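You operate a simulated robot arm through the tools that you are given. There is no shell and no other tool. Be economical: measure what you need, move in short steps, check, and stop when the job is done.

You run a simulated two-armed robot. Do the job below in one go: nothing can be reset, and whatever is moved stays where it is left.

TASK
Pick up the loose black wheel with one hand, pass it to the other hand and put it on the steel step.

Only the result counts: the job must be done as asked and must still hold three seconds after the hand-in. Knocking over, shifting, dropping, spilling or breaking anything else fails it.

THE ROBOT
Two 7-joint arms with two-finger parallel grippers on one trunk, on a base that drives. Base frame: it is fixed to the floor where the robot stands at the start and does not move with it; the origin is under the middle of the robot, x ahead of it, y to its left, z up; the surface under the hand at the start is at about z = 800. Readings come in mm, degrees, newtons and seconds.
The left shoulder is at the start at [52, 101, 1060], the right one opposite. With the tool pointing down near the work surface each hand reaches from about 240 to 540 mm from the robot's upright axis, wherever it stands, measured 20 degrees to its own side. Places, roughly: steel step (24x36 cm) [-1000, -140, 300]. Payload 2.4 kg a hand.
The tool frame of a hand sits at the grasp point between the pads (the TCP): z along the fingers, y along the line on which they close. The tips reach 24 mm beyond it. Largest opening 68 mm; finger width 17, thickness 10; the body of the gripper, 40 by 70 mm, starts 41 mm behind the TCP.
Orientation is that of the tool frame in the base frame, as a unit quaternion [w, x, y, z]. With the fingers straight down and closing along the base's y, the tool's x points along the base's -x, its y along +y and its z along -z.

THE INTERFACE
- The arms move only by the tool play_rows. It takes "left_steps", "right_steps" or both (then of equal length, played together; a hand with none holds still); each is one flat list of numbers, 7 for each row, row after row: the turn, a rotation vector about the tool's x, y, z in degrees, then the shift along the tool's x, y, z in mm, then the closure in counts, from 0 (fully open) to 255 (shut). In form: [rx, ry, rz, x, y, z, fingers, rx, ry, rz, x, y, z, fingers, ...]. A call has 1 to 8 rows; each row shifts and turns the commanded pose from where the row before left it, along the tool's axes as they then stand. A row lasts 0.2 s, in which the tool goes at most 50 mm and 8.6 degrees; a call with a longer step from one row to the next is refused whole, and so is a gripper value outside its range. Where a pose cannot be reached the arm comes as near as it can. A force on the tool above 40 N (or 10 N above the force at the start of the call, whichever is more), or a blocked arm, ends the call early, and 0.2 s more pass. Each finger travels about 72 mm/s and halts on what it meets, pressing with about 26 N; the grip force reading is that of the motor and also rises with nothing between the fingers. The clock runs only during rows and for 0.2 s after the last one: add rows that do not move to give the fingers time. The reply holds the time, the measured pose of the TCP, the force on the tool along the base axes, the opening and the grip force, in the units named above and with some noise, with the torque about the TCP (base axes, N m) and any sound that the robot's microphone picked up, and new pictures: "show" is both (left out), scene, wrist or none (wrist: the cameras of the hands that moved).
- Cameras (640 x 400 px; columns grow to the right, rows downward): "scene" is now at [142.3, -23.4, 1224.2]; the picture's right is [-0.27, -0.96, 0.00], its down [-0.50, 0.14, -0.85] and it looks along [0.82, -0.23, -0.52] (base axes); focal length 265 px, centre (320, 200). "left" rides on the left gripper at [84, -11, -75] in its tool frame; the picture's right is [0.13, 0.99, 0.00], its down [-0.60, 0.08, -0.79] and it looks along [-0.79, 0.10, 0.61] (tool axes); focal length 251 px, centre (320, 200). "right" rides on the right gripper at [84, 11, -75] in its tool frame; the picture's right is [-0.13, 0.99, 0.00], its down [-0.60, -0.08, -0.79] and it looks along [-0.79, -0.10, 0.61] (tool axes); focal length 251 px, centre (320, 200). There is no depth. A picture from a camera that has moved, and an enlarged one, comes with that camera's place and axes in the base frame and with its lens.
- lift_body(by): slides the trunk up (or, below 0, down) by that many mm; the arms and the scene camera ride with it, the base frame stays. It gives what a move gives, with no picture.
- steer(legs): drives the robot by 1 to 6 legs, each [ahead, left, turn to the left] in mm, mm and degrees, along the robot's own axes; the way and the turn of a leg run together, so that a leg with both is an arc; at most 1500 mm and 180 degrees a leg. The arms and the cameras ride along, it lands a little off, and it stops where it bumps. It gives what a move gives, and a new picture of the scene camera.
- pan_tilt(pan, tilt): turns the head with the scene camera to pan (to the left, within 86 degrees either way) and tilt (down, from -29 to 69), counted from straight ahead of the robot. It gives what a move gives, and a new picture of the scene camera.
- close_up(camera, box): a new picture of the part [left, top, right, bottom] of that camera's present view, enlarged. No time passes.
- job_done(): hands the job in; it is judged then, once.

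Work in short steps. Places have to be worked out from the pictures, the camera data and where the tool is seen: move nearer, look again, correct. Check each grasp and each placing, and mend what went wrong. You have 120 turns and 260 pictures in all, those below and enlarged ones among them. Open the grippers and draw the arms clear of the work before you hand the job in, unless the task says otherwise; then end with one line.

The tools are called as name(argument=value, ...) on one line, values as JSON. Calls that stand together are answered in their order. play_rows: Moves the arms, as the interface text tells. Its arguments: {"type":"object","properties":{"left_steps":{"type":"array"},"right_steps":{"type":"array"},"show":{"type":"string","enum":["both","scene","wrist","none"]}},"required":[]} The other tools are called the same way: lift_body (by) slides the trunk up or down; steer (legs) drives the base; pan_tilt (pan, tilt) turns the head that bears the scene camera; close_up (camera, box) takes an enlarged picture of a part of a camera's view; job_done () hands the job in.

At the start:

```text
time: 0.0
left_ee_pos: [367.5, 82.7, 1054.2]
left_ee_rot: [0.0, -0.001, 1.0, 0.001]
left_force: [-0.7, -0.1, -0.2]
left_torque: [-0.02, -0.04, 0.02]
left_finger_gap: 68.1
left_grasp_force: 0.1
right_ee_pos: [317.8, -200.6, 1031.9]
right_ee_rot: [0.0, 0.0, 1.0, 0.0]
right_force: [-0.4, 0.4, -0.6]
right_torque: [0.0, 0.01, 0.01]
right_finger_gap: 67.8
right_grasp_force: 0.1
trunk travel left (down, up): [-275.0, 574.0]
robot x, y, heading: [0.0, 4.1, -0.2]
head pan, tilt: [-15.4, 31.6]
```

scene: 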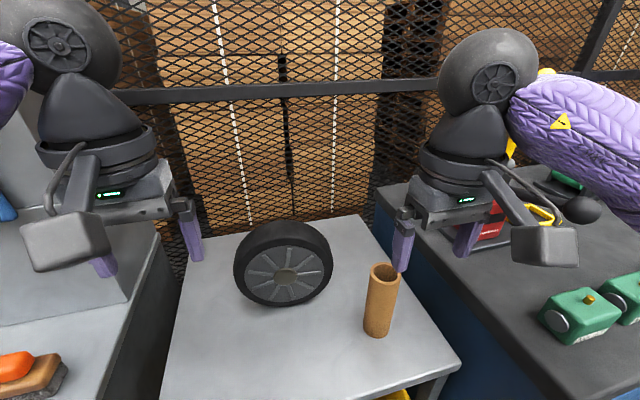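
right: 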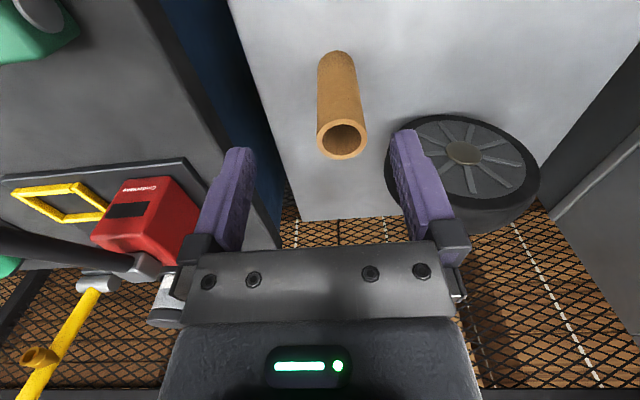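
left: 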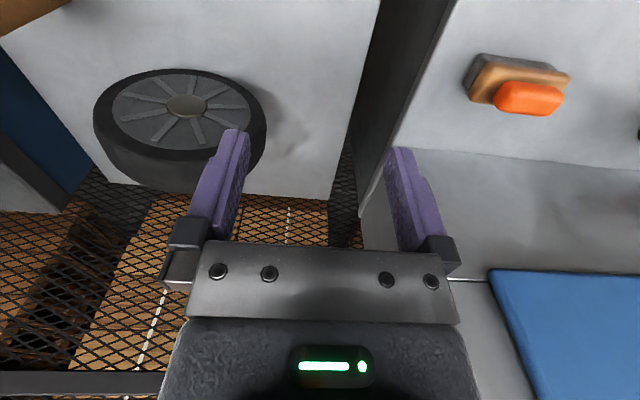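

I judge the wheel to be standing on its tread at about (470, -60), about 150 mm across, with its face towards me. I'll enlarge the views to check its thickness and heading.

close_up(camera="scene", box=[200, 190, 420, 350])

close_up(camera="right", box=[300, 40, 600, 260])

close_up(camera="left", box=[60, 30, 320, 230])

```text
2.50 times, centred on (310, 270) of scene
camera zoom: at [142.3, -23.4, 1224.2], right [-0.27, -0.96, 0.0], down [-0.5, 0.14, -0.85], along [0.82, -0.23, -0.52], focal length 662 px, centre (345, 25)
```

zoom: 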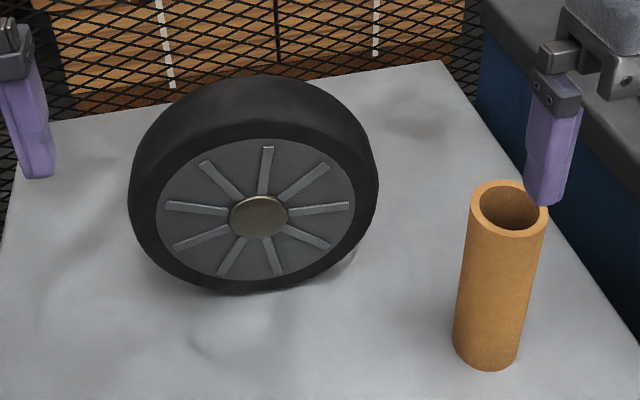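

```text
1.82 times, centred on (450, 150) of right
camera zoom: at [233.0, -189.9, 1107.6], right [0.13, 0.99, 0.0], down [0.6, -0.08, 0.79], along [0.79, -0.1, -0.61], focal length 457 px, centre (84, 291)
```

zoom: 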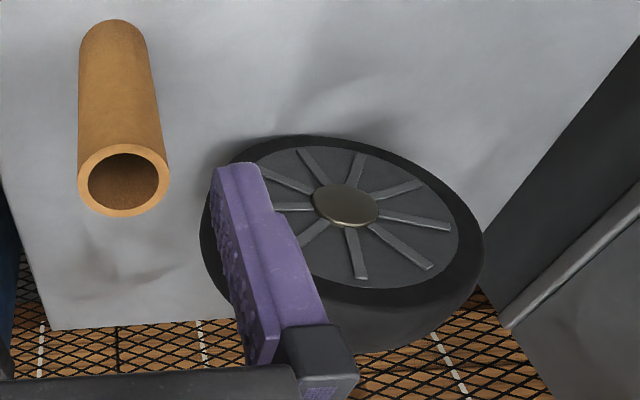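

```text
2.00 times, centred on (190, 130) of left
camera zoom: at [284.1, 70.8, 1130.0], right [-0.13, 0.99, 0.0], down [0.6, 0.08, 0.79], along [0.79, 0.1, -0.61], focal length 503 px, centre (580, 340)
```

zoom: 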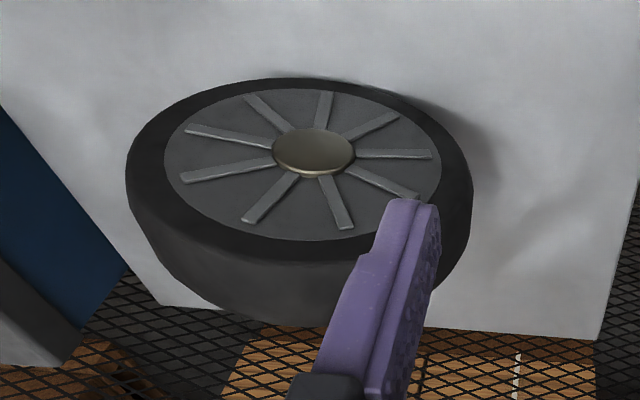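

The hub comes out at about (452, -50, 889), so the radius is about 87 and the wheel stands upright facing me, roughly along -x. I'll turn the right hand about 83° so that its fingers close along the axle.

play_rows(right_steps=[0, 0, -8.3, 0, 0, -3, 0, 0, 0, -8.3, 0, 0, -3, 0, 0, 0, -8.3, 0, 0, -3, 0, 0, 0, -8.3, 0, 0, -3, 0, 0, 0, -8.3, 0, 0, -3, 0, 0, 0, -8.3, 0, 0, -3, 0, 0, 0, -8.3, 0, 0, -3, 0, 0, 0, -8.3, 0, 0, -3, 0], show="none")

play_rows(right_steps=[0, 0, -8.3, 0, 0, 0, 0, 0, 0, -8.3, 0, 0, 0, 0, 0, 0, 0, 0, 0, 0, 0], show="both")

```text
time: 1.8
left_ee_pos: [367.9, 82.9, 1053.6]
left_ee_rot: [0.0, -0.001, 1.0, 0.001]
left_force: [-0.4, 0.2, 0.0]
left_torque: [0.0, -0.04, 0.0]
left_finger_gap: 67.9
left_grasp_force: 0.0
right_ee_pos: [285.3, -158.2, 1044.9]
right_ee_rot: [0.0, -0.548, 0.837, 0.001]
right_force: [0.3, 0.1, 0.2]
right_torque: [0.01, 0.02, 0.01]
right_finger_gap: 68.2
right_grasp_force: 0.0
right hand out of reach, approached as far as the arm can: row 7, 8
trunk travel left (down, up): [-275.0, 574.0]
robot x, y, heading: [-0.8, 1.7, -0.0]
head pan, tilt: [-15.4, 31.6]
```

```text
time: 2.6
left_ee_pos: [367.4, 83.0, 1054.7]
left_ee_rot: [-0.001, -0.001, 1.0, 0.001]
left_force: [-0.1, 0.2, 1.3]
left_torque: [-0.04, 0.0, 0.03]
left_finger_gap: 68.1
left_grasp_force: 0.1
right_ee_pos: [250.2, -126.7, 1036.2]
right_ee_rot: [0.0, -0.663, 0.749, -0.001]
right_force: [-0.3, -0.5, 0.1]
right_torque: [0.03, 0.02, 0.01]
right_finger_gap: 68.1
right_grasp_force: 0.0
right hand out of reach, approached as far as the arm can: row 1, 2
trunk travel left (down, up): [-275.0, 574.0]
robot x, y, heading: [-0.2, 0.3, 0.1]
head pan, tilt: [-15.4, 31.6]
camera scene: at [142.3, -23.3, 1224.2], right [-0.27, -0.96, 0.0], down [-0.5, 0.14, -0.85], along [0.82, -0.23, -0.52], focal length 265 px, centre (320, 200)
camera right: at [228.1, -208.1, 1112.3], right [-0.97, 0.25, 0.0], down [0.15, 0.59, 0.79], along [0.2, 0.77, -0.61], focal length 251 px, centre (320, 200)
```

scene: 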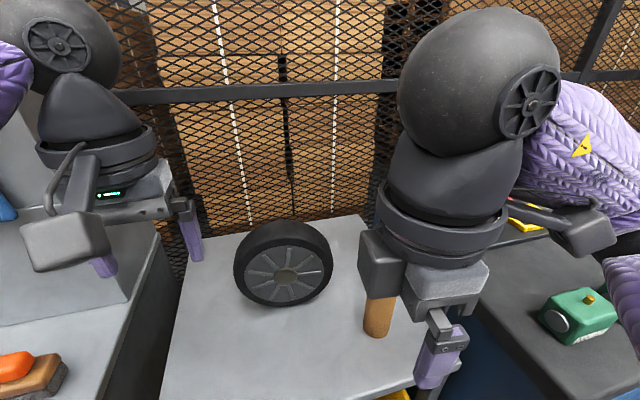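
right: 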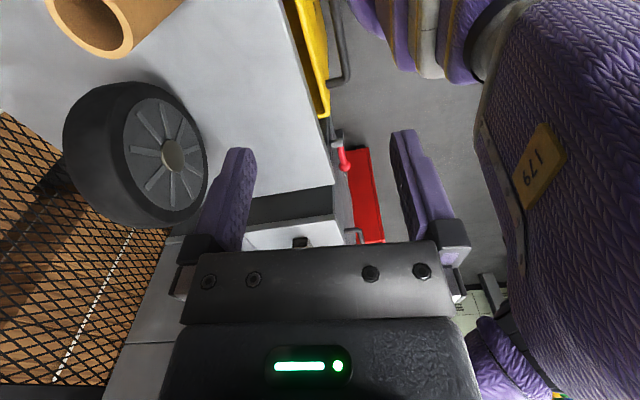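

At this height the arm is cramped and falls short. I'll raise the trunk 170 mm so that the hands work further below the shoulders.

lift_body(by=170)

play_rows(right_steps=[0, 0, 0, 0, 0, 30, 0, 0, 0, 0, 0, 0, 30, 0, 0, 0, 0, 0, 0, 30, 0, 0, 0, 0, 0, 0, 0, 0], show="none")

```text
time: 4.5
left_ee_pos: [367.5, 82.9, 1223.0]
left_ee_rot: [0.001, -0.001, 1.0, 0.0]
left_force: [1.0, 0.3, -0.1]
left_torque: [0.01, -0.01, 0.01]
left_finger_gap: 68.2
left_grasp_force: 0.0
right_ee_pos: [232.4, -126.4, 1222.2]
right_ee_rot: [0.028, -0.661, 0.749, -0.024]
right_force: [0.0, -0.5, 0.1]
right_torque: [-0.01, -0.02, -0.02]
right_finger_gap: 68.1
right_grasp_force: 0.0
trunk travel left (down, up): [-445.0, 404.0]
robot x, y, heading: [0.2, 0.5, -0.2]
head pan, tilt: [-15.4, 31.6]
```

```text
time: 5.5
left_ee_pos: [367.9, 82.3, 1224.0]
left_ee_rot: [0.0, -0.001, 1.0, 0.0]
left_force: [-0.1, -0.2, -0.3]
left_torque: [0.01, -0.02, 0.01]
left_finger_gap: 68.0
left_grasp_force: 0.0
right_ee_pos: [239.2, -126.2, 1142.5]
right_ee_rot: [0.027, -0.66, 0.75, -0.025]
right_force: [0.2, 0.7, -0.3]
right_torque: [-0.02, 0.01, -0.01]
right_finger_gap: 68.1
right_grasp_force: 0.1
right hand out of reach, approached as far as the arm can: row 3
trunk travel left (down, up): [-445.0, 404.0]
robot x, y, heading: [0.2, -2.6, 0.2]
head pan, tilt: [-15.4, 31.6]
```

The reach is better now, and the yaw is where I want it. I'll move the hand forward to a point above and in front of the wheel and take out the small tilt.

play_rows(right_steps=[-4.2, 0, 0, -11, -24, 2, 0, 0, 0, 0, -11, -24, 2, 0, 0, 0, 0, -11, -24, 2, 0, 0, 0, 0, -11, -24, 2, 0, 0, 0, 0, -11, -24, 2, 0, 0, 0, 0, -12, -24, 2, 0, 0, 0, 0, -12, -24, 2, 0, 0, 0, 0, -12, -24, 2, 0], show="both")

```text
time: 7.3
left_ee_pos: [367.2, 81.0, 1222.8]
left_ee_rot: [-0.001, 0.0, 1.0, 0.0]
left_force: [0.1, 0.3, -0.9]
left_torque: [-0.01, -0.03, 0.0]
left_finger_gap: 68.3
left_grasp_force: 0.1
right_ee_pos: [286.9, -25.0, 1151.4]
right_ee_rot: [0.002, -0.662, 0.749, 0.003]
right_force: [0.4, -0.6, 0.5]
right_torque: [0.03, 0.01, -0.01]
right_finger_gap: 67.8
right_grasp_force: 0.0
right hand out of reach, approached as far as the arm can: row 1, 2, 3, 4, 5, 6, 7, 8
trunk travel left (down, up): [-445.0, 404.0]
robot x, y, heading: [-2.7, -0.9, 0.2]
head pan, tilt: [-15.4, 31.6]
camera scene: at [114.1, -24.2, 1395.7], right [-0.27, -0.96, 0.0], down [-0.5, 0.14, -0.85], along [0.82, -0.23, -0.52], focal length 265 px, centre (320, 200)
camera right: at [263.8, -107.5, 1227.6], right [-0.97, 0.25, 0.0], down [0.15, 0.58, 0.8], along [0.2, 0.77, -0.6], focal length 251 px, centre (320, 200)
```

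scene: 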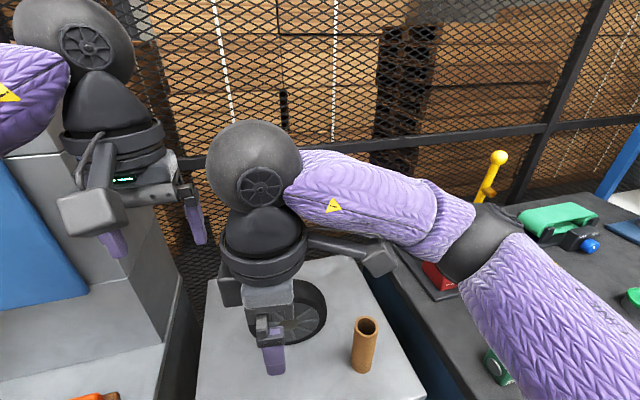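
right: 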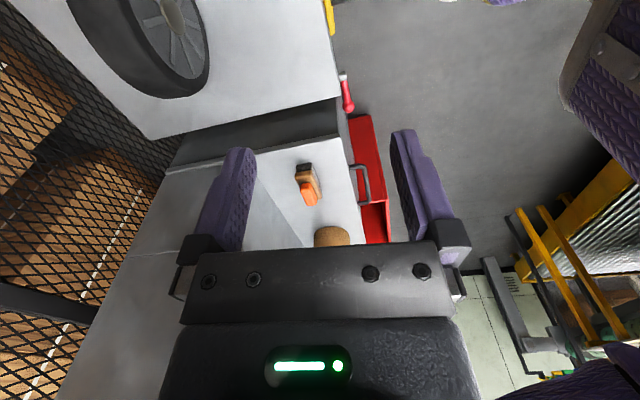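

That yaw is at the wrist's limit. I'll go the other way round and turn the right hand back through its neutral yaw towards heading 83°.

play_rows(right_steps=[0, 0, 8.5, 0, 0, 0, 0, 0, 0, 8.5, 0, 0, 0, 0, 0, 0, 8.5, 0, 0, 0, 0, 0, 0, 8.5, 0, 0, 0, 0, 0, 0, 8.5, 0, 0, 0, 0, 0, 0, 8.5, 0, 0, 0, 0, 0, 0, 8.5, 0, 0, 0, 0, 0, 0, 8.5, 0, 0, 0, 0], show="none")

play_rows(right_steps=[0, 0, 8.5, 0, -20, 0, 0, 0, 0, 8.5, -10, -20, 0, 0, 0, 0, 8.5, -10, -20, 0, 0, 0, 0, 8.5, -10, -20, 0, 0, 0, 0, 8.5, -10, -10, 0, 0, 0, 0, 8.5, -10, 0, 0, 0, 0, 0, 8.5, -10, 0, 0, 0, 0, 0, 8.5, -10, 0, 0, 0], show="none")

play_rows(right_steps=[0, 0, 8.5, 0, 15, 0, 0, 0, 0, 8.5, 0, 15, 0, 0, 0, 0, 8.5, 0, 15, 0, 0, 0, 0, 8.5, 0, 15, 0, 0, 0, 0, 8.5, 0, 15, 0, 0, 0, 0, 0, 0, 15, 0, 0, 0, 0, 0, 0, 15, 0, 0], show="both")

```text
time: 9.1
left_ee_pos: [366.8, 82.6, 1223.5]
left_ee_rot: [0.0, -0.001, 1.0, 0.0]
left_force: [-0.3, 0.1, -0.8]
left_torque: [-0.01, 0.01, 0.05]
left_finger_gap: 68.1
left_grasp_force: 0.0
right_ee_pos: [285.9, -23.0, 1151.5]
right_ee_rot: [0.001, -0.128, 0.992, 0.004]
right_force: [0.3, -1.0, -0.7]
right_torque: [0.01, -0.01, -0.02]
right_finger_gap: 67.9
right_grasp_force: 0.1
trunk travel left (down, up): [-445.0, 404.0]
robot x, y, heading: [-1.9, 0.5, -0.2]
head pan, tilt: [-15.4, 31.6]
```

```text
time: 10.9
left_ee_pos: [367.2, 81.5, 1223.2]
left_ee_rot: [-0.001, -0.002, 1.0, 0.0]
left_force: [0.0, 0.7, -1.2]
left_torque: [0.04, 0.01, 0.0]
left_finger_gap: 67.6
left_grasp_force: 0.1
right_ee_pos: [348.1, -132.8, 1150.8]
right_ee_rot: [-0.001, 0.448, 0.894, 0.005]
right_force: [-0.2, -1.1, -0.8]
right_torque: [-0.02, -0.01, 0.03]
right_finger_gap: 67.9
right_grasp_force: 0.2
trunk travel left (down, up): [-445.0, 404.0]
robot x, y, heading: [-3.1, -1.2, -0.1]
head pan, tilt: [-15.4, 31.6]
```

```text
time: 12.5
left_ee_pos: [368.2, 82.7, 1224.1]
left_ee_rot: [0.0, -0.001, 1.0, 0.001]
left_force: [-0.8, 0.2, -1.0]
left_torque: [0.0, -0.01, 0.02]
left_finger_gap: 68.0
left_grasp_force: 0.1
right_ee_pos: [446.8, -110.4, 1152.2]
right_ee_rot: [-0.003, 0.741, 0.672, 0.003]
right_force: [-0.6, -0.4, 0.9]
right_torque: [0.02, 0.0, 0.03]
right_finger_gap: 68.1
right_grasp_force: 0.0
trunk travel left (down, up): [-445.0, 404.0]
robot x, y, heading: [-2.5, -0.8, 0.0]
head pan, tilt: [-15.4, 31.6]
camera scene: at [114.4, -23.2, 1395.7], right [-0.27, -0.96, 0.0], down [-0.51, 0.14, -0.85], along [0.82, -0.23, -0.52], focal length 265 px, centre (320, 200)
camera right: at [465.1, -28.6, 1227.8], right [0.97, -0.23, 0.0], down [-0.14, -0.6, 0.79], along [-0.18, -0.77, -0.62], focal length 251 px, centre (320, 200)
```

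scene: 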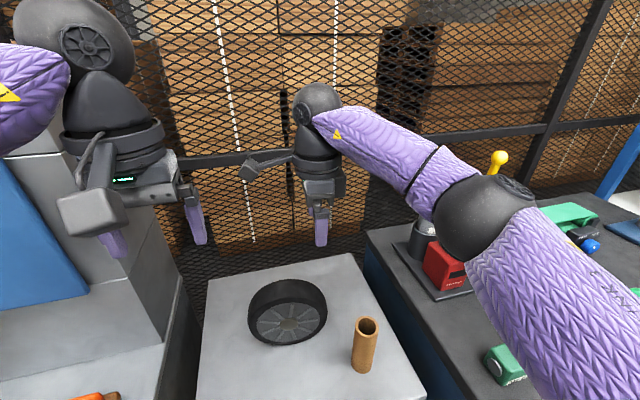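
right: 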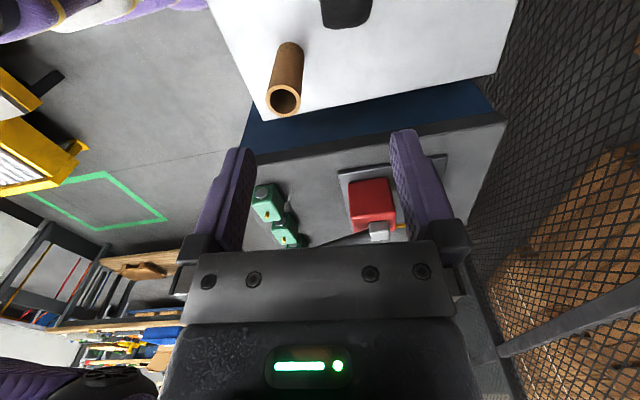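

The opposite yaw reaches easily. I'll take enlarged views of the wheel from the raised scene and left cameras to pin down its axle line and thickness.

close_up(camera="scene", box=[230, 270, 350, 350])

close_up(camera="left", box=[100, 0, 340, 150])

```text
5.00 times, centred on (290, 310) of scene
camera zoom: at [114.4, -23.2, 1395.7], right [-0.27, -0.96, 0.0], down [-0.51, 0.14, -0.85], along [0.82, -0.23, -0.52], focal length 1324 px, centre (470, -350)
```

zoom: 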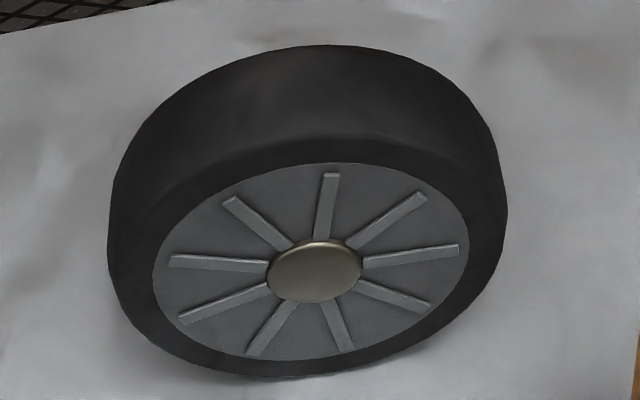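

```text
2.67 times, centred on (220, 75) of left
camera zoom: at [284.3, 71.0, 1299.9], right [-0.13, 0.99, 0.0], down [0.6, 0.08, 0.79], along [0.79, 0.1, -0.61], focal length 670 px, centre (587, 533)
```

zoom: 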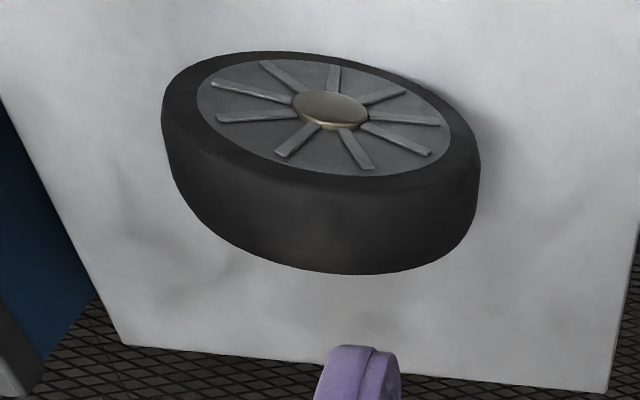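

The wheel is about 46 mm thick (x≈454–499), with its top centre at about (475, -48, 974). I'll tilt the right hand 50° so that it comes at the wheel from the upper right, which leaves the upper left free for the other hand.

play_rows(right_steps=[0, 8.4, 0, -12, 0, 0, 0, 0, 8.4, 0, -12, 0, 0, 0, 0, 8.4, 0, -12, 0, 0, 0, 0, 8.4, 0, -12, 0, 0, 0, 0, 8.4, 0, -12, 0, 0, 0, 0, 8.0, 0, -12, 0, 0, 0, 0, 0, 0, 0, 0, 0, 0], show="both")

```text
time: 14.1
left_ee_pos: [367.8, 83.1, 1223.8]
left_ee_rot: [0.0, -0.001, 1.0, 0.001]
left_force: [-0.4, -0.4, -0.4]
left_torque: [0.0, 0.01, -0.02]
left_finger_gap: 68.0
left_grasp_force: 0.0
right_ee_pos: [440.4, -174.7, 1125.1]
right_ee_rot: [-0.287, 0.67, 0.607, 0.317]
right_force: [0.6, 0.2, -0.2]
right_torque: [0.03, 0.0, 0.02]
right_finger_gap: 68.1
right_grasp_force: 0.0
trunk travel left (down, up): [-445.0, 404.0]
robot x, y, heading: [-0.7, 0.9, 0.1]
head pan, tilt: [-15.4, 31.6]
camera scene: at [114.2, -23.3, 1395.7], right [-0.27, -0.96, 0.0], down [-0.5, 0.14, -0.85], along [0.82, -0.23, -0.52], focal length 265 px, centre (320, 200)
camera right: at [450.3, -181.0, 1238.4], right [0.98, -0.18, -0.1], down [-0.18, -0.98, 0.04], along [-0.1, -0.02, -0.99], focal length 251 px, centre (320, 200)
```

scene: 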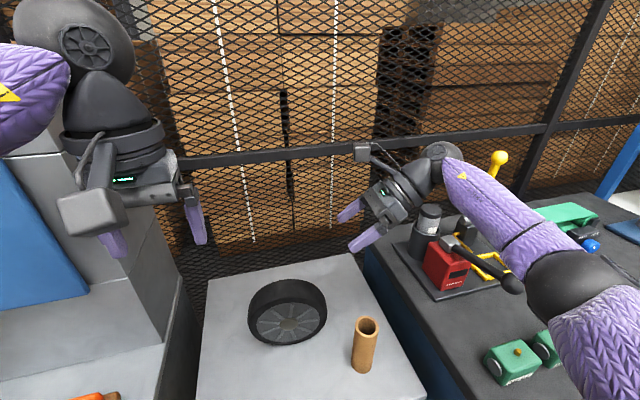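
right: 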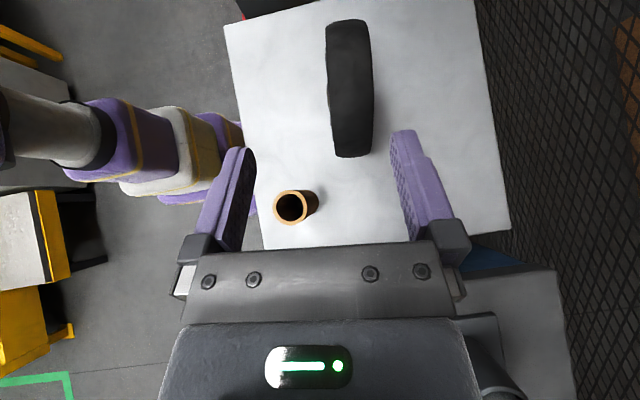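

The wrist camera now looks straight down on the wheel. I'll enlarge it to measure heading and thickness.

close_up(camera="right", box=[240, 0, 460, 240])

```text
1.67 times, centred on (350, 120) of right
camera zoom: at [450.3, -181.0, 1238.4], right [0.98, -0.18, -0.1], down [-0.18, -0.98, 0.04], along [-0.1, -0.02, -0.99], focal length 419 px, centre (270, 333)
```

zoom: 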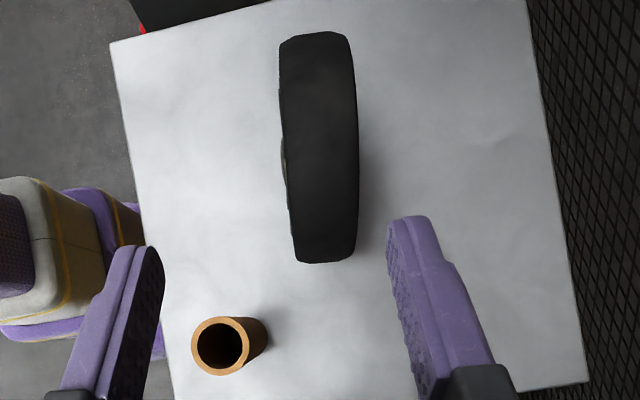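

The wheel's centre is at about (481, -49, 888), radius about 90, thickness 47, and its plane is turned 8.6°. I'll go to the pre-grasp pose 100 mm short of it.

play_rows(right_steps=[-2.3, 0, 1.9, 0, 3.6, 0, 0, 0, 0, 0, -20, 3.6, 16, 0, 0, 0, 0, -20, 3.6, 16, 0, 0, 0, 0, -20, 3.6, 16, 0, 0, 0, 0, -20, 3.6, 16, 0, 0, 0, 0, -20, 3.6, 17, 0, 0, 0, 0, 0, 0, 0, 0], show="both")

```text
time: 15.7
left_ee_pos: [368.3, 82.7, 1224.5]
left_ee_rot: [0.0, -0.001, 1.0, 0.0]
left_force: [-0.5, 0.1, -0.7]
left_torque: [0.02, -0.03, 0.0]
left_finger_gap: 68.0
left_grasp_force: 0.1
right_ee_pos: [460.8, -178.9, 996.1]
right_ee_rot: [-0.278, 0.686, 0.59, 0.323]
right_force: [-0.7, 1.3, 0.5]
right_torque: [0.0, 0.01, 0.02]
right_finger_gap: 68.0
right_grasp_force: 0.0
trunk travel left (down, up): [-445.0, 404.0]
robot x, y, heading: [-1.7, 0.8, 0.1]
head pan, tilt: [-15.4, 31.6]
camera scene: at [114.2, -23.4, 1395.7], right [-0.27, -0.96, 0.0], down [-0.5, 0.14, -0.85], along [0.82, -0.23, -0.52], focal length 265 px, centre (320, 200)
camera right: at [469.3, -185.0, 1109.2], right [0.97, -0.23, -0.1], down [-0.23, -0.97, 0.04], along [-0.11, -0.01, -0.99], focal length 251 px, centre (320, 200)
```

scene: 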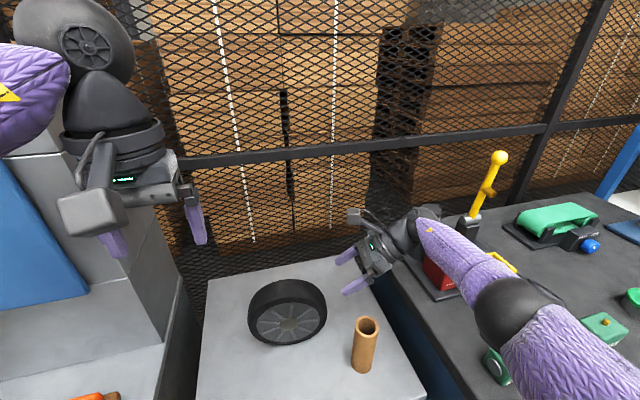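
right: 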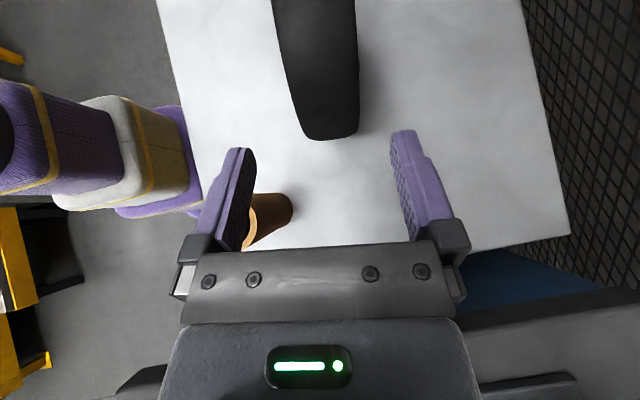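

The gripper is lined up with the wheel's plane and clear of the tube. I'll advance 100 mm along the tool and then look.

play_rows(right_steps=[0, 0, 0, 0, 1, 20, 0, 0, 0, 0, 0, 0, 20, 0, 0, 0, 0, 0, 0, 20, 0, 0, 0, 0, 0, 0, 20, 0, 0, 0, 0, 0, 0, 20, 0, 0, 0, 0, 0, 0, 0, 0], show="both")

```text
time: 17.1
left_ee_pos: [365.9, 82.0, 1224.4]
left_ee_rot: [0.0, -0.001, 1.0, 0.0]
left_force: [-0.4, -0.2, -0.9]
left_torque: [0.0, 0.0, -0.02]
left_finger_gap: 67.9
left_grasp_force: 0.2
right_ee_pos: [466.2, -99.3, 936.0]
right_ee_rot: [-0.278, 0.686, 0.59, 0.323]
right_force: [0.5, -0.8, -0.1]
right_torque: [0.03, 0.02, -0.02]
right_finger_gap: 68.0
right_grasp_force: 0.1
right hand out of reach, approached as far as the arm can: row 5
trunk travel left (down, up): [-445.0, 404.0]
robot x, y, heading: [-1.7, 0.8, -0.1]
head pan, tilt: [-15.4, 31.6]
camera scene: at [114.3, -23.3, 1395.7], right [-0.27, -0.96, 0.0], down [-0.5, 0.14, -0.85], along [0.82, -0.23, -0.52], focal length 265 px, centre (320, 200)
camera right: at [474.9, -105.9, 1048.5], right [0.97, -0.23, -0.1], down [-0.23, -0.97, 0.04], along [-0.11, -0.01, -0.99], focal length 251 px, centre (320, 200)
```

scene: 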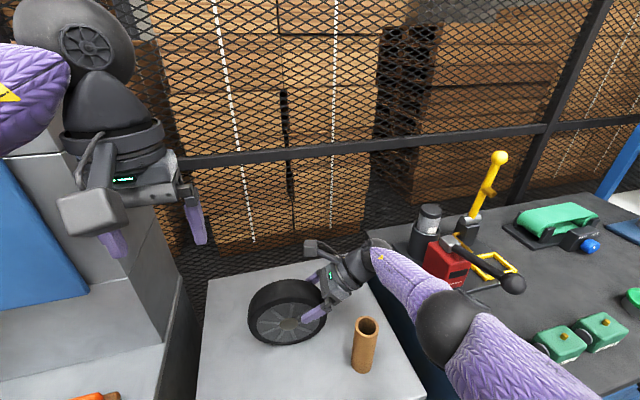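
right: 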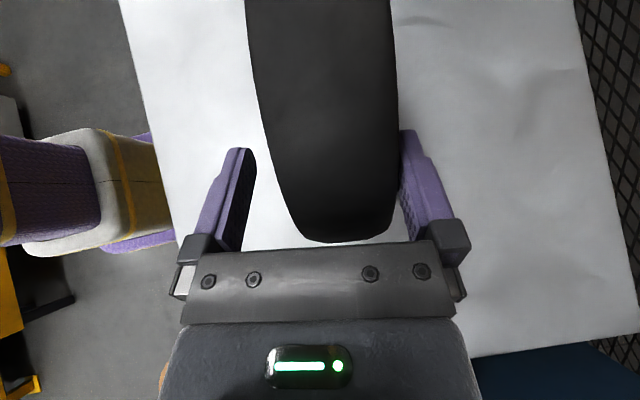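

The arm is at its reach limit and sits about 7 mm short in x, but the wheel is between the fingers. I'll close gently and watch the result.

play_rows(right_steps=[0, 0, 0, 0, 0, 0, 30, 0, 0, 0, 0, 0, 0, 60, 0, 0, 0, 0, 0, 0, 90, 0, 0, 0, 0, 0, 0, 130, 0, 0, 0, 0, 0, 0, 200, 0, 0, 0, 0, 0, 0, 255, 0, 0, 0, 0, 0, 0, 255], show="both")

```text
time: 18.7
left_ee_pos: [368.4, 81.4, 1223.4]
left_ee_rot: [0.0, -0.001, 1.0, 0.0]
left_force: [0.1, 0.0, 0.7]
left_torque: [0.02, 0.0, 0.01]
left_finger_gap: 67.9
left_grasp_force: 0.1
right_ee_pos: [466.5, -98.0, 935.8]
right_ee_rot: [-0.278, 0.686, 0.59, 0.324]
right_force: [3.9, -1.2, 2.8]
right_torque: [0.1, -0.37, -0.18]
right_finger_gap: 49.3
right_grasp_force: 26.4
trunk travel left (down, up): [-445.0, 404.0]
robot x, y, heading: [0.3, 3.2, -0.2]
head pan, tilt: [-15.4, 31.6]
camera scene: at [114.6, -23.3, 1395.7], right [-0.27, -0.96, 0.0], down [-0.51, 0.14, -0.85], along [0.82, -0.23, -0.52], focal length 265 px, centre (320, 200)
camera right: at [475.2, -106.2, 1048.8], right [0.97, -0.23, -0.1], down [-0.23, -0.97, 0.04], along [-0.11, -0.01, -0.99], focal length 251 px, centre (320, 200)
```

scene: 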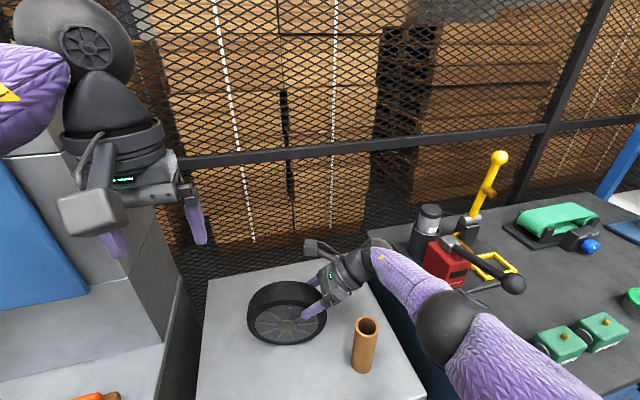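
right: 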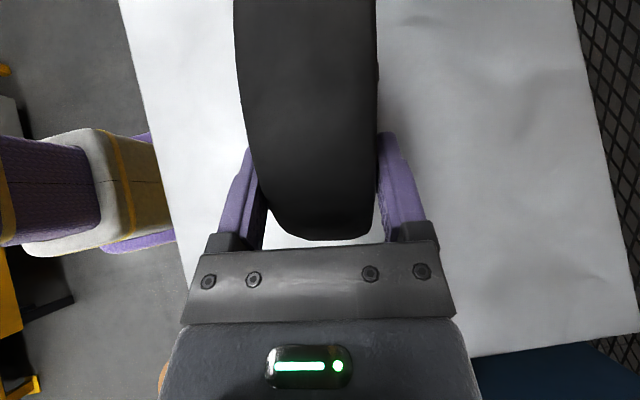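

The wheel is gripped at 49 mm with 26 N. I'll lift it straight up with the trunk and check for slipping.

lift_body(by=60)

close_up(camera="right", box=[0, 0, 640, 400])

close_up(camera="scene", box=[160, 200, 480, 400])

```text
time: 19.7
left_ee_pos: [368.1, 83.2, 1284.8]
left_ee_rot: [0.0, -0.001, 1.0, 0.0]
left_force: [-0.4, -0.5, 0.5]
left_torque: [0.01, -0.01, 0.03]
left_finger_gap: 67.8
left_grasp_force: 0.1
right_ee_pos: [467.9, -101.6, 999.6]
right_ee_rot: [-0.275, 0.683, 0.592, 0.328]
right_force: [0.2, -0.3, -4.6]
right_torque: [-0.23, 0.04, -0.01]
right_finger_gap: 48.0
right_grasp_force: 25.8
trunk travel left (down, up): [-505.0, 344.0]
robot x, y, heading: [3.0, -1.1, -0.3]
head pan, tilt: [-15.4, 31.6]
```

```text
1.00 times, centred on (320, 200) of right (not enlarged: the box is as wide or as high as the picture)
camera zoom: at [474.9, -106.6, 1113.7], right [0.97, -0.23, -0.09], down [-0.23, -0.97, 0.04], along [-0.09, -0.01, -1.0], focal length 251 px, centre (320, 200)
```

zoom: 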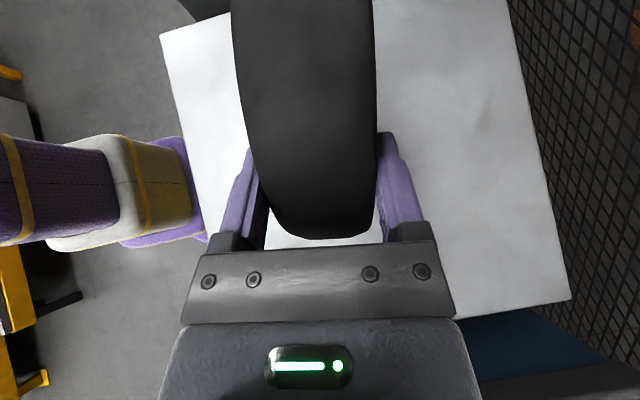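

```text
2.00 times, centred on (320, 300) of scene
camera zoom: at [109.0, -23.3, 1455.9], right [-0.27, -0.96, 0.0], down [-0.51, 0.14, -0.85], along [0.82, -0.23, -0.52], focal length 530 px, centre (320, 0)
```

zoom: 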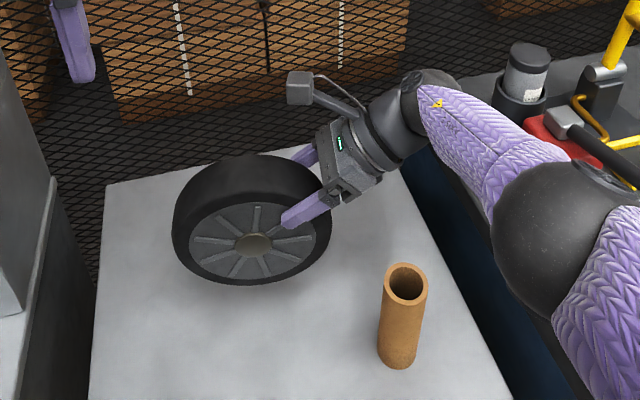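

The wheel is held well and weighs about 0.5 kg. I'll bring it back and to the middle, higher up, while the left hand moves out and starts turning to its mirrored yaw.

play_rows(right_steps=[0, 0, 0, 18, 0, -15, 255, 0, 0, 0, 18, 0, -15, 255, 0, 0, 0, 6, -14, 3, 255, 0, 0, 0, 6, -14, 4, 255, 0, 0, 0, 6, -14, 4, 255, 0, 0, 0, 6, -14, 4, 255, 0, 0, 0, 5, 0, 3, 255, 0, 0, 0, 5, 0, 3, 255], left_steps=[0, 0, 0, 0, 25, 0, 0, 0, 0, 0, 0, 25, 0, 0, 0, 0, 0, 0, 25, 0, 0, 0, 0, -8.2, 0, 0, 0, 0, 0, 0, -8.2, 0, 0, 0, 0, 0, 0, -8.2, 0, 0, 0, 0, 0, 0, -8.2, 0, 0, 0, 0, 0, 0, -8.2, 0, 0, 0, 0], show="scene")

play_rows(left_steps=[0, 0, -8.2, 0, 0, 0, 0, 0, 0, -8.2, 0, 0, 0, 0, 0, 0, -8.2, 0, 0, 0, 0, 0, 0, -8.2, 0, 0, 0, 0, 0, 0, -8.0, 0, 0, 0, 0, 0, 0, 0, 0, 0, 0, 0], show="both")

```text
time: 21.5
left_ee_pos: [367.7, 157.8, 1282.9]
left_ee_rot: [-0.001, -0.352, 0.936, 0.0]
left_force: [-0.8, 0.0, 0.2]
left_torque: [0.0, 0.0, -0.03]
left_finger_gap: 68.0
left_grasp_force: 0.1
right_ee_pos: [416.4, -56.3, 1059.1]
right_ee_rot: [-0.274, 0.684, 0.592, 0.328]
right_force: [-0.4, -0.6, -4.0]
right_torque: [-0.22, 0.05, -0.03]
right_finger_gap: 48.1
right_grasp_force: 26.2
trunk travel left (down, up): [-505.0, 344.0]
robot x, y, heading: [-1.5, 1.2, -0.0]
head pan, tilt: [-15.4, 31.6]
camera scene: at [108.7, -23.3, 1456.0], right [-0.27, -0.96, 0.0], down [-0.51, 0.14, -0.85], along [0.82, -0.23, -0.52], focal length 265 px, centre (320, 200)
```

scene: 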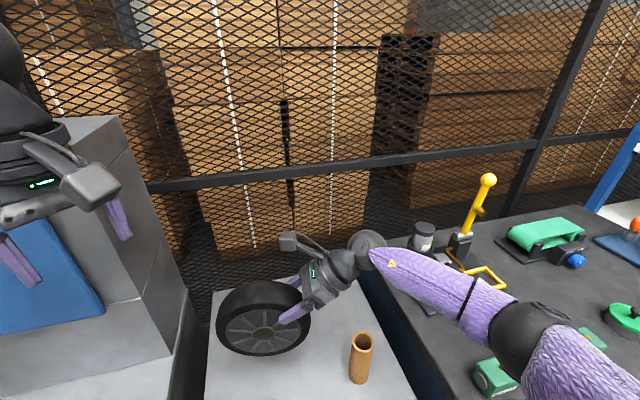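

```text
time: 22.9
left_ee_pos: [368.2, 157.8, 1284.3]
left_ee_rot: [0.0, -0.655, 0.755, 0.001]
left_force: [-0.2, 0.4, 0.6]
left_torque: [0.0, -0.01, -0.03]
left_finger_gap: 68.0
left_grasp_force: 0.2
right_ee_pos: [416.6, -55.8, 1060.3]
right_ee_rot: [-0.274, 0.684, 0.591, 0.328]
right_force: [0.4, 0.0, -4.1]
right_torque: [-0.2, 0.04, 0.0]
right_finger_gap: 47.8
right_grasp_force: 25.7
trunk travel left (down, up): [-505.0, 344.0]
robot x, y, heading: [1.3, -3.7, -0.0]
head pan, tilt: [-15.4, 31.6]
camera scene: at [108.7, -23.3, 1456.0], right [-0.27, -0.96, 0.0], down [-0.51, 0.14, -0.85], along [0.82, -0.23, -0.52], focal length 265 px, centre (320, 200)
camera left: at [367.5, 72.2, 1360.4], right [-1.0, 0.01, 0.0], down [0.01, 0.61, 0.79], along [0.01, 0.79, -0.61], focal length 251 px, centre (320, 200)
```

scene: 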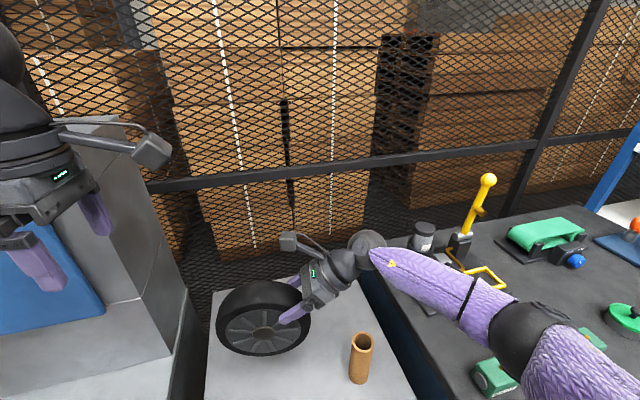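
left: 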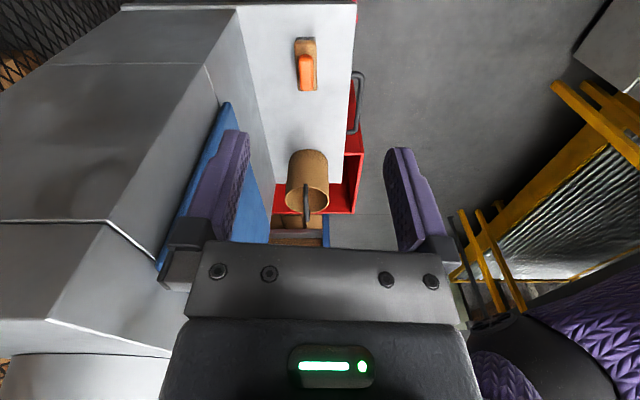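

The left hand's yaw matches the wheel's plane. Before the handover I'll back the base 250 mm to be clear of the cabinet and the tube.

steer(legs=[[-250, 0, 0]])

```text
time: 24.7
left_ee_pos: [120.1, 157.5, 1285.5]
left_ee_rot: [0.0, -0.656, 0.755, 0.001]
left_force: [-0.5, 0.6, 1.5]
left_torque: [0.01, -0.01, -0.01]
left_finger_gap: 68.2
left_grasp_force: 0.0
right_ee_pos: [169.6, -56.0, 1058.6]
right_ee_rot: [-0.275, 0.683, 0.592, 0.327]
right_force: [-0.8, -0.5, -4.1]
right_torque: [-0.22, 0.07, -0.02]
right_finger_gap: 47.8
right_grasp_force: 25.8
trunk travel left (down, up): [-505.0, 344.0]
robot x, y, heading: [-243.5, -2.2, -0.0]
head pan, tilt: [-15.4, 31.6]
camera scene: at [-138.9, -23.3, 1456.0], right [-0.26, -0.96, 0.0], down [-0.5, 0.14, -0.85], along [0.82, -0.23, -0.52], focal length 265 px, centre (320, 200)
```

scene: 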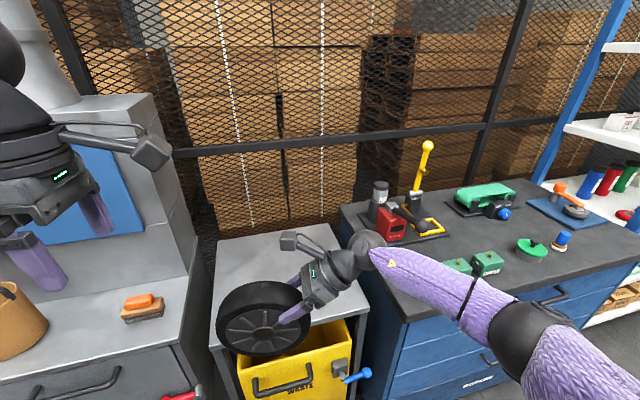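

There is now open space. The wheel's centre should be at about (177, -7, 1012). I'll tilt the left hand 59° towards the wheel and bring it to a standoff at its upper left.

play_rows(left_steps=[0, 8.5, 0, 0, 0, 0, 0, 0, 8.5, 0, 0, 0, 0, 0, 0, 8.5, 0, 0, 0, 0, 0, 0, 8.5, 0, 0, 0, 0, 0, 0, 8.5, 0, 0, 0, 0, 0, 0, 8.5, 0, 0, 0, 0, 0, 0, 8.5, 0, 0, 0, 0, 0, 0, 0, 0, 0, 0, 0, 0], show="none")

play_rows(left_steps=[0, 0, 0, -22, -11, 13, 0, 0, 0, 0, -22, -11, 13, 0, 0, 0, 0, -22, -11, 13, 0, 0, 0, 0, -23, -12, 13, 0, 0, 0, 0, -23, -12, 13, 0, 0, 0, 0, -23, -12, 14, 0, 0, 0, 0, -23, -11, 14, 0, 0, 0, 0, 0, 0, 0, 0], show="both")

```text
time: 26.5
left_ee_pos: [120.9, 159.0, 1284.0]
left_ee_rot: [-0.375, -0.569, 0.655, -0.326]
left_force: [-0.4, 1.1, -0.6]
left_torque: [-0.02, 0.0, 0.04]
left_finger_gap: 68.1
left_grasp_force: 0.0
right_ee_pos: [170.3, -55.2, 1059.3]
right_ee_rot: [-0.274, 0.684, 0.592, 0.328]
right_force: [0.6, -0.2, -3.4]
right_torque: [-0.23, 0.03, 0.01]
right_finger_gap: 48.3
right_grasp_force: 26.1
trunk travel left (down, up): [-505.0, 344.0]
robot x, y, heading: [-245.9, -2.9, -0.0]
head pan, tilt: [-15.4, 31.6]
```

```text
time: 28.3
left_ee_pos: [193.8, 145.2, 1105.0]
left_ee_rot: [-0.375, -0.569, 0.656, -0.326]
left_force: [0.6, 0.1, -1.2]
left_torque: [-0.02, 0.0, -0.03]
left_finger_gap: 68.0
left_grasp_force: 0.1
left hand out of reach, approached as far as the arm can: row 7
right_ee_pos: [170.4, -55.3, 1059.7]
right_ee_rot: [-0.275, 0.683, 0.592, 0.327]
right_force: [-0.1, 0.0, -4.2]
right_torque: [-0.18, 0.05, -0.01]
right_finger_gap: 47.9
right_grasp_force: 26.1
trunk travel left (down, up): [-505.0, 344.0]
robot x, y, heading: [-246.0, -0.8, -0.2]
head pan, tilt: [-15.4, 31.6]
camera scene: at [-137.7, -23.6, 1455.9], right [-0.26, -0.96, 0.0], down [-0.51, 0.14, -0.85], along [0.82, -0.23, -0.52], focal length 265 px, centre (320, 200)
camera left: at [208.3, 164.6, 1216.3], right [-0.99, 0.08, 0.11], down [0.06, 0.99, -0.12], along [-0.12, -0.11, -0.99], focal length 251 px, centre (320, 200)
```

scene: 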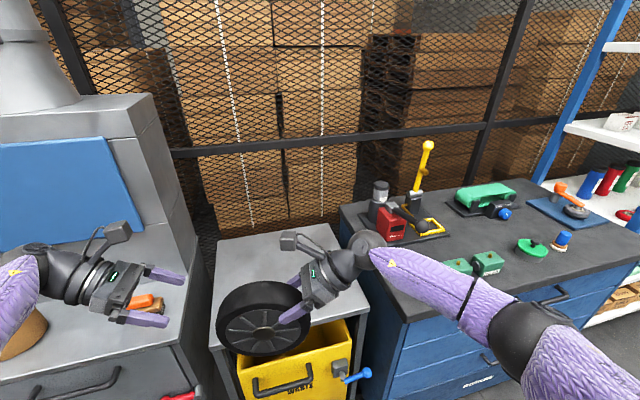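
left: 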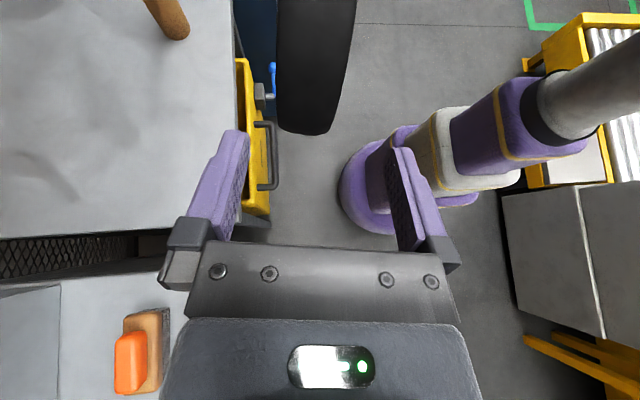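

The wheel's near end measures (192, 83), as predicted. Both arms are nearly stretched, so I'll draw the wheel and the left hand 40 mm back towards the trunk.

play_rows(right_steps=[0, 0, 0, 0, -10, 0, 255, 0, 0, 0, 0, -10, 0, 255, 0, 0, 0, 0, -10, 0, 255, 0, 0, 0, 0, -10, 0, 255, 0, 0, 0, 0, 0, 0, 255], left_steps=[0, 0, 0, 0, 9, 1, 0, 0, 0, 0, 0, 9, 1, 0, 0, 0, 0, 0, 8, 1, 0, 0, 0, 0, 0, 8, 1, 0, 0, 0, 0, 0, 0, 0, 0], show="wrist")

```text
time: 29.5
left_ee_pos: [160.3, 146.8, 1103.1]
left_ee_rot: [-0.375, -0.569, 0.655, -0.325]
left_force: [-0.5, 1.0, 0.1]
left_torque: [0.01, 0.03, 0.0]
left_finger_gap: 68.0
left_grasp_force: 0.0
right_ee_pos: [129.2, -48.1, 1058.4]
right_ee_rot: [-0.275, 0.684, 0.592, 0.327]
right_force: [0.1, -0.1, -3.5]
right_torque: [-0.23, 0.04, 0.01]
right_finger_gap: 48.2
right_grasp_force: 25.9
trunk travel left (down, up): [-505.0, 344.0]
robot x, y, heading: [-246.9, 3.6, -0.1]
head pan, tilt: [-15.4, 31.6]
camera right: at [137.3, -54.0, 1171.5], right [0.97, -0.23, -0.09], down [-0.23, -0.97, 0.04], along [-0.09, -0.01, -1.0], focal length 251 px, centre (320, 200)
camera left: at [174.4, 166.5, 1214.2], right [-0.99, 0.07, 0.11], down [0.06, 0.99, -0.12], along [-0.12, -0.11, -0.99], focal length 251 px, centre (320, 200)
```

right: 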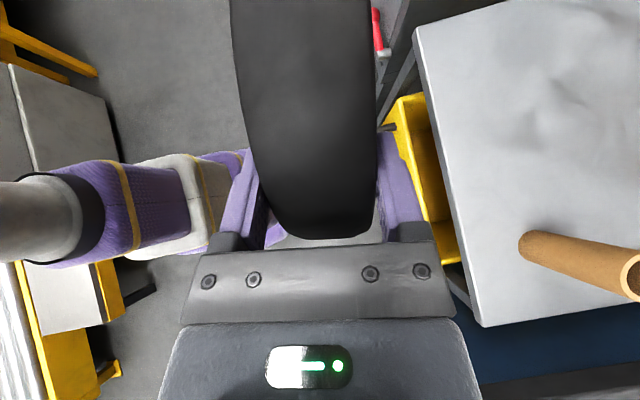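
left: 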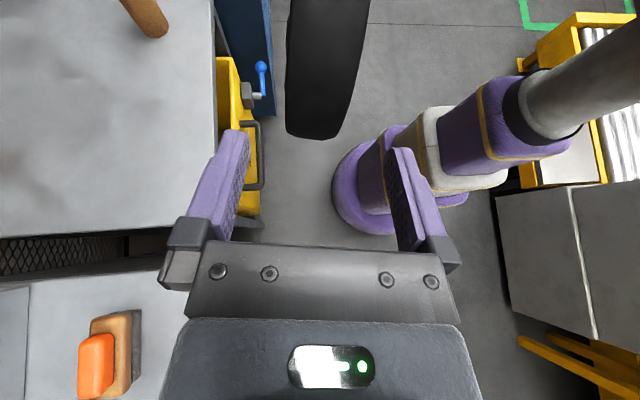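

Both hands line up, with the wheel's centre at about (137, 0, 1011). I'll advance the left hand 104 mm so that its open fingers straddle the rim.

play_rows(left_steps=[0, 0, 0, -2, 1.2, 15, 0, 0, 0, 0, -2, 1.1, 15, 0, 0, 0, 0, 0, 0, 15, 0, 0, 0, 0, 0, 0, 15, 0, 0, 0, 0, 0, 0, 15, 0, 0, 0, 0, 0, 0, 15, 0, 0, 0, 0, 0, 0, 14, 0, 0, 0, 0, 0, 0, 0, 0], show="both")

```text
time: 31.3
left_ee_pos: [145.1, 60.3, 1046.4]
left_ee_rot: [-0.375, -0.569, 0.655, -0.325]
left_force: [0.5, -0.1, -0.4]
left_torque: [-0.02, 0.02, -0.02]
left_finger_gap: 67.9
left_grasp_force: 0.1
right_ee_pos: [129.2, -48.2, 1058.3]
right_ee_rot: [-0.275, 0.683, 0.592, 0.327]
right_force: [0.9, -0.3, -4.2]
right_torque: [-0.26, -0.01, 0.01]
right_finger_gap: 48.0
right_grasp_force: 25.7
trunk travel left (down, up): [-505.0, 344.0]
robot x, y, heading: [-244.4, -1.9, 0.0]
head pan, tilt: [-15.4, 31.6]
camera scene: at [-138.0, -23.3, 1456.0], right [-0.26, -0.96, 0.0], down [-0.51, 0.14, -0.85], along [0.82, -0.23, -0.52], focal length 265 px, centre (320, 200)
camera left: at [160.3, 80.4, 1157.7], right [-0.99, 0.07, 0.11], down [0.06, 0.99, -0.12], along [-0.12, -0.11, -0.99], focal length 251 px, centre (320, 200)
```

scene: 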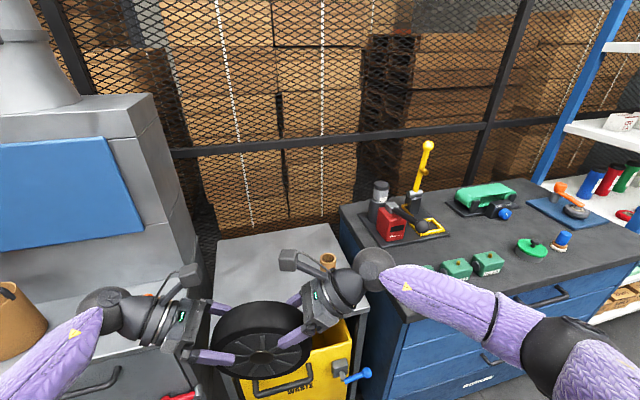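
left: 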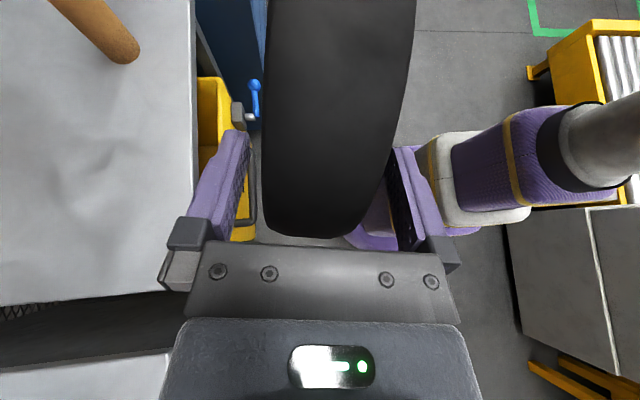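

The rim sits well between the left fingers. I'll close the left hand.

play_rows(left_steps=[0, 0, 0, 0, -1.5, 0, 30, 0, 0, 0, 0, 0, 0, 60, 0, 0, 0, 0, 0, 0, 90, 0, 0, 0, 0, 0, 0, 130, 0, 0, 0, 0, 0, 0, 200, 0, 0, 0, 0, 0, 0, 255, 0, 0, 0, 0, 0, 0, 255], show="wrist")

```text
time: 32.9
left_ee_pos: [146.3, 62.4, 1046.7]
left_ee_rot: [-0.375, -0.569, 0.656, -0.325]
left_force: [-9.2, 1.2, 1.9]
left_torque: [-0.23, -0.13, -0.75]
left_finger_gap: 47.9
left_grasp_force: 25.8
right_ee_pos: [130.1, -48.7, 1059.2]
right_ee_rot: [-0.274, 0.684, 0.591, 0.328]
right_force: [9.6, -1.9, -6.8]
right_torque: [-0.19, 0.12, -0.36]
right_finger_gap: 47.9
right_grasp_force: 26.1
trunk travel left (down, up): [-505.0, 344.0]
robot x, y, heading: [-245.6, 2.3, -0.3]
head pan, tilt: [-15.4, 31.6]
camera left: at [161.6, 80.5, 1157.3], right [-0.99, 0.08, 0.11], down [0.06, 0.99, -0.12], along [-0.12, -0.11, -0.99], focal length 251 px, centre (320, 200)
```

left: 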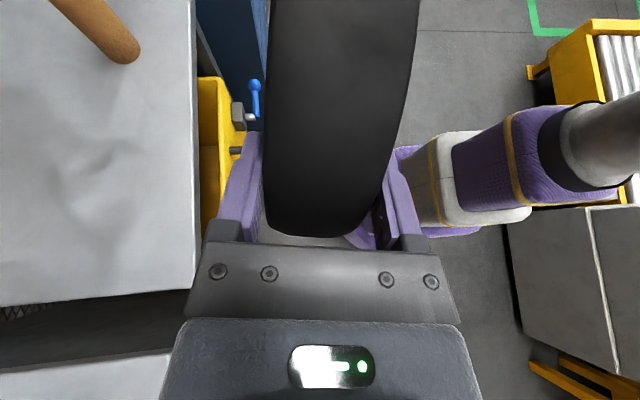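

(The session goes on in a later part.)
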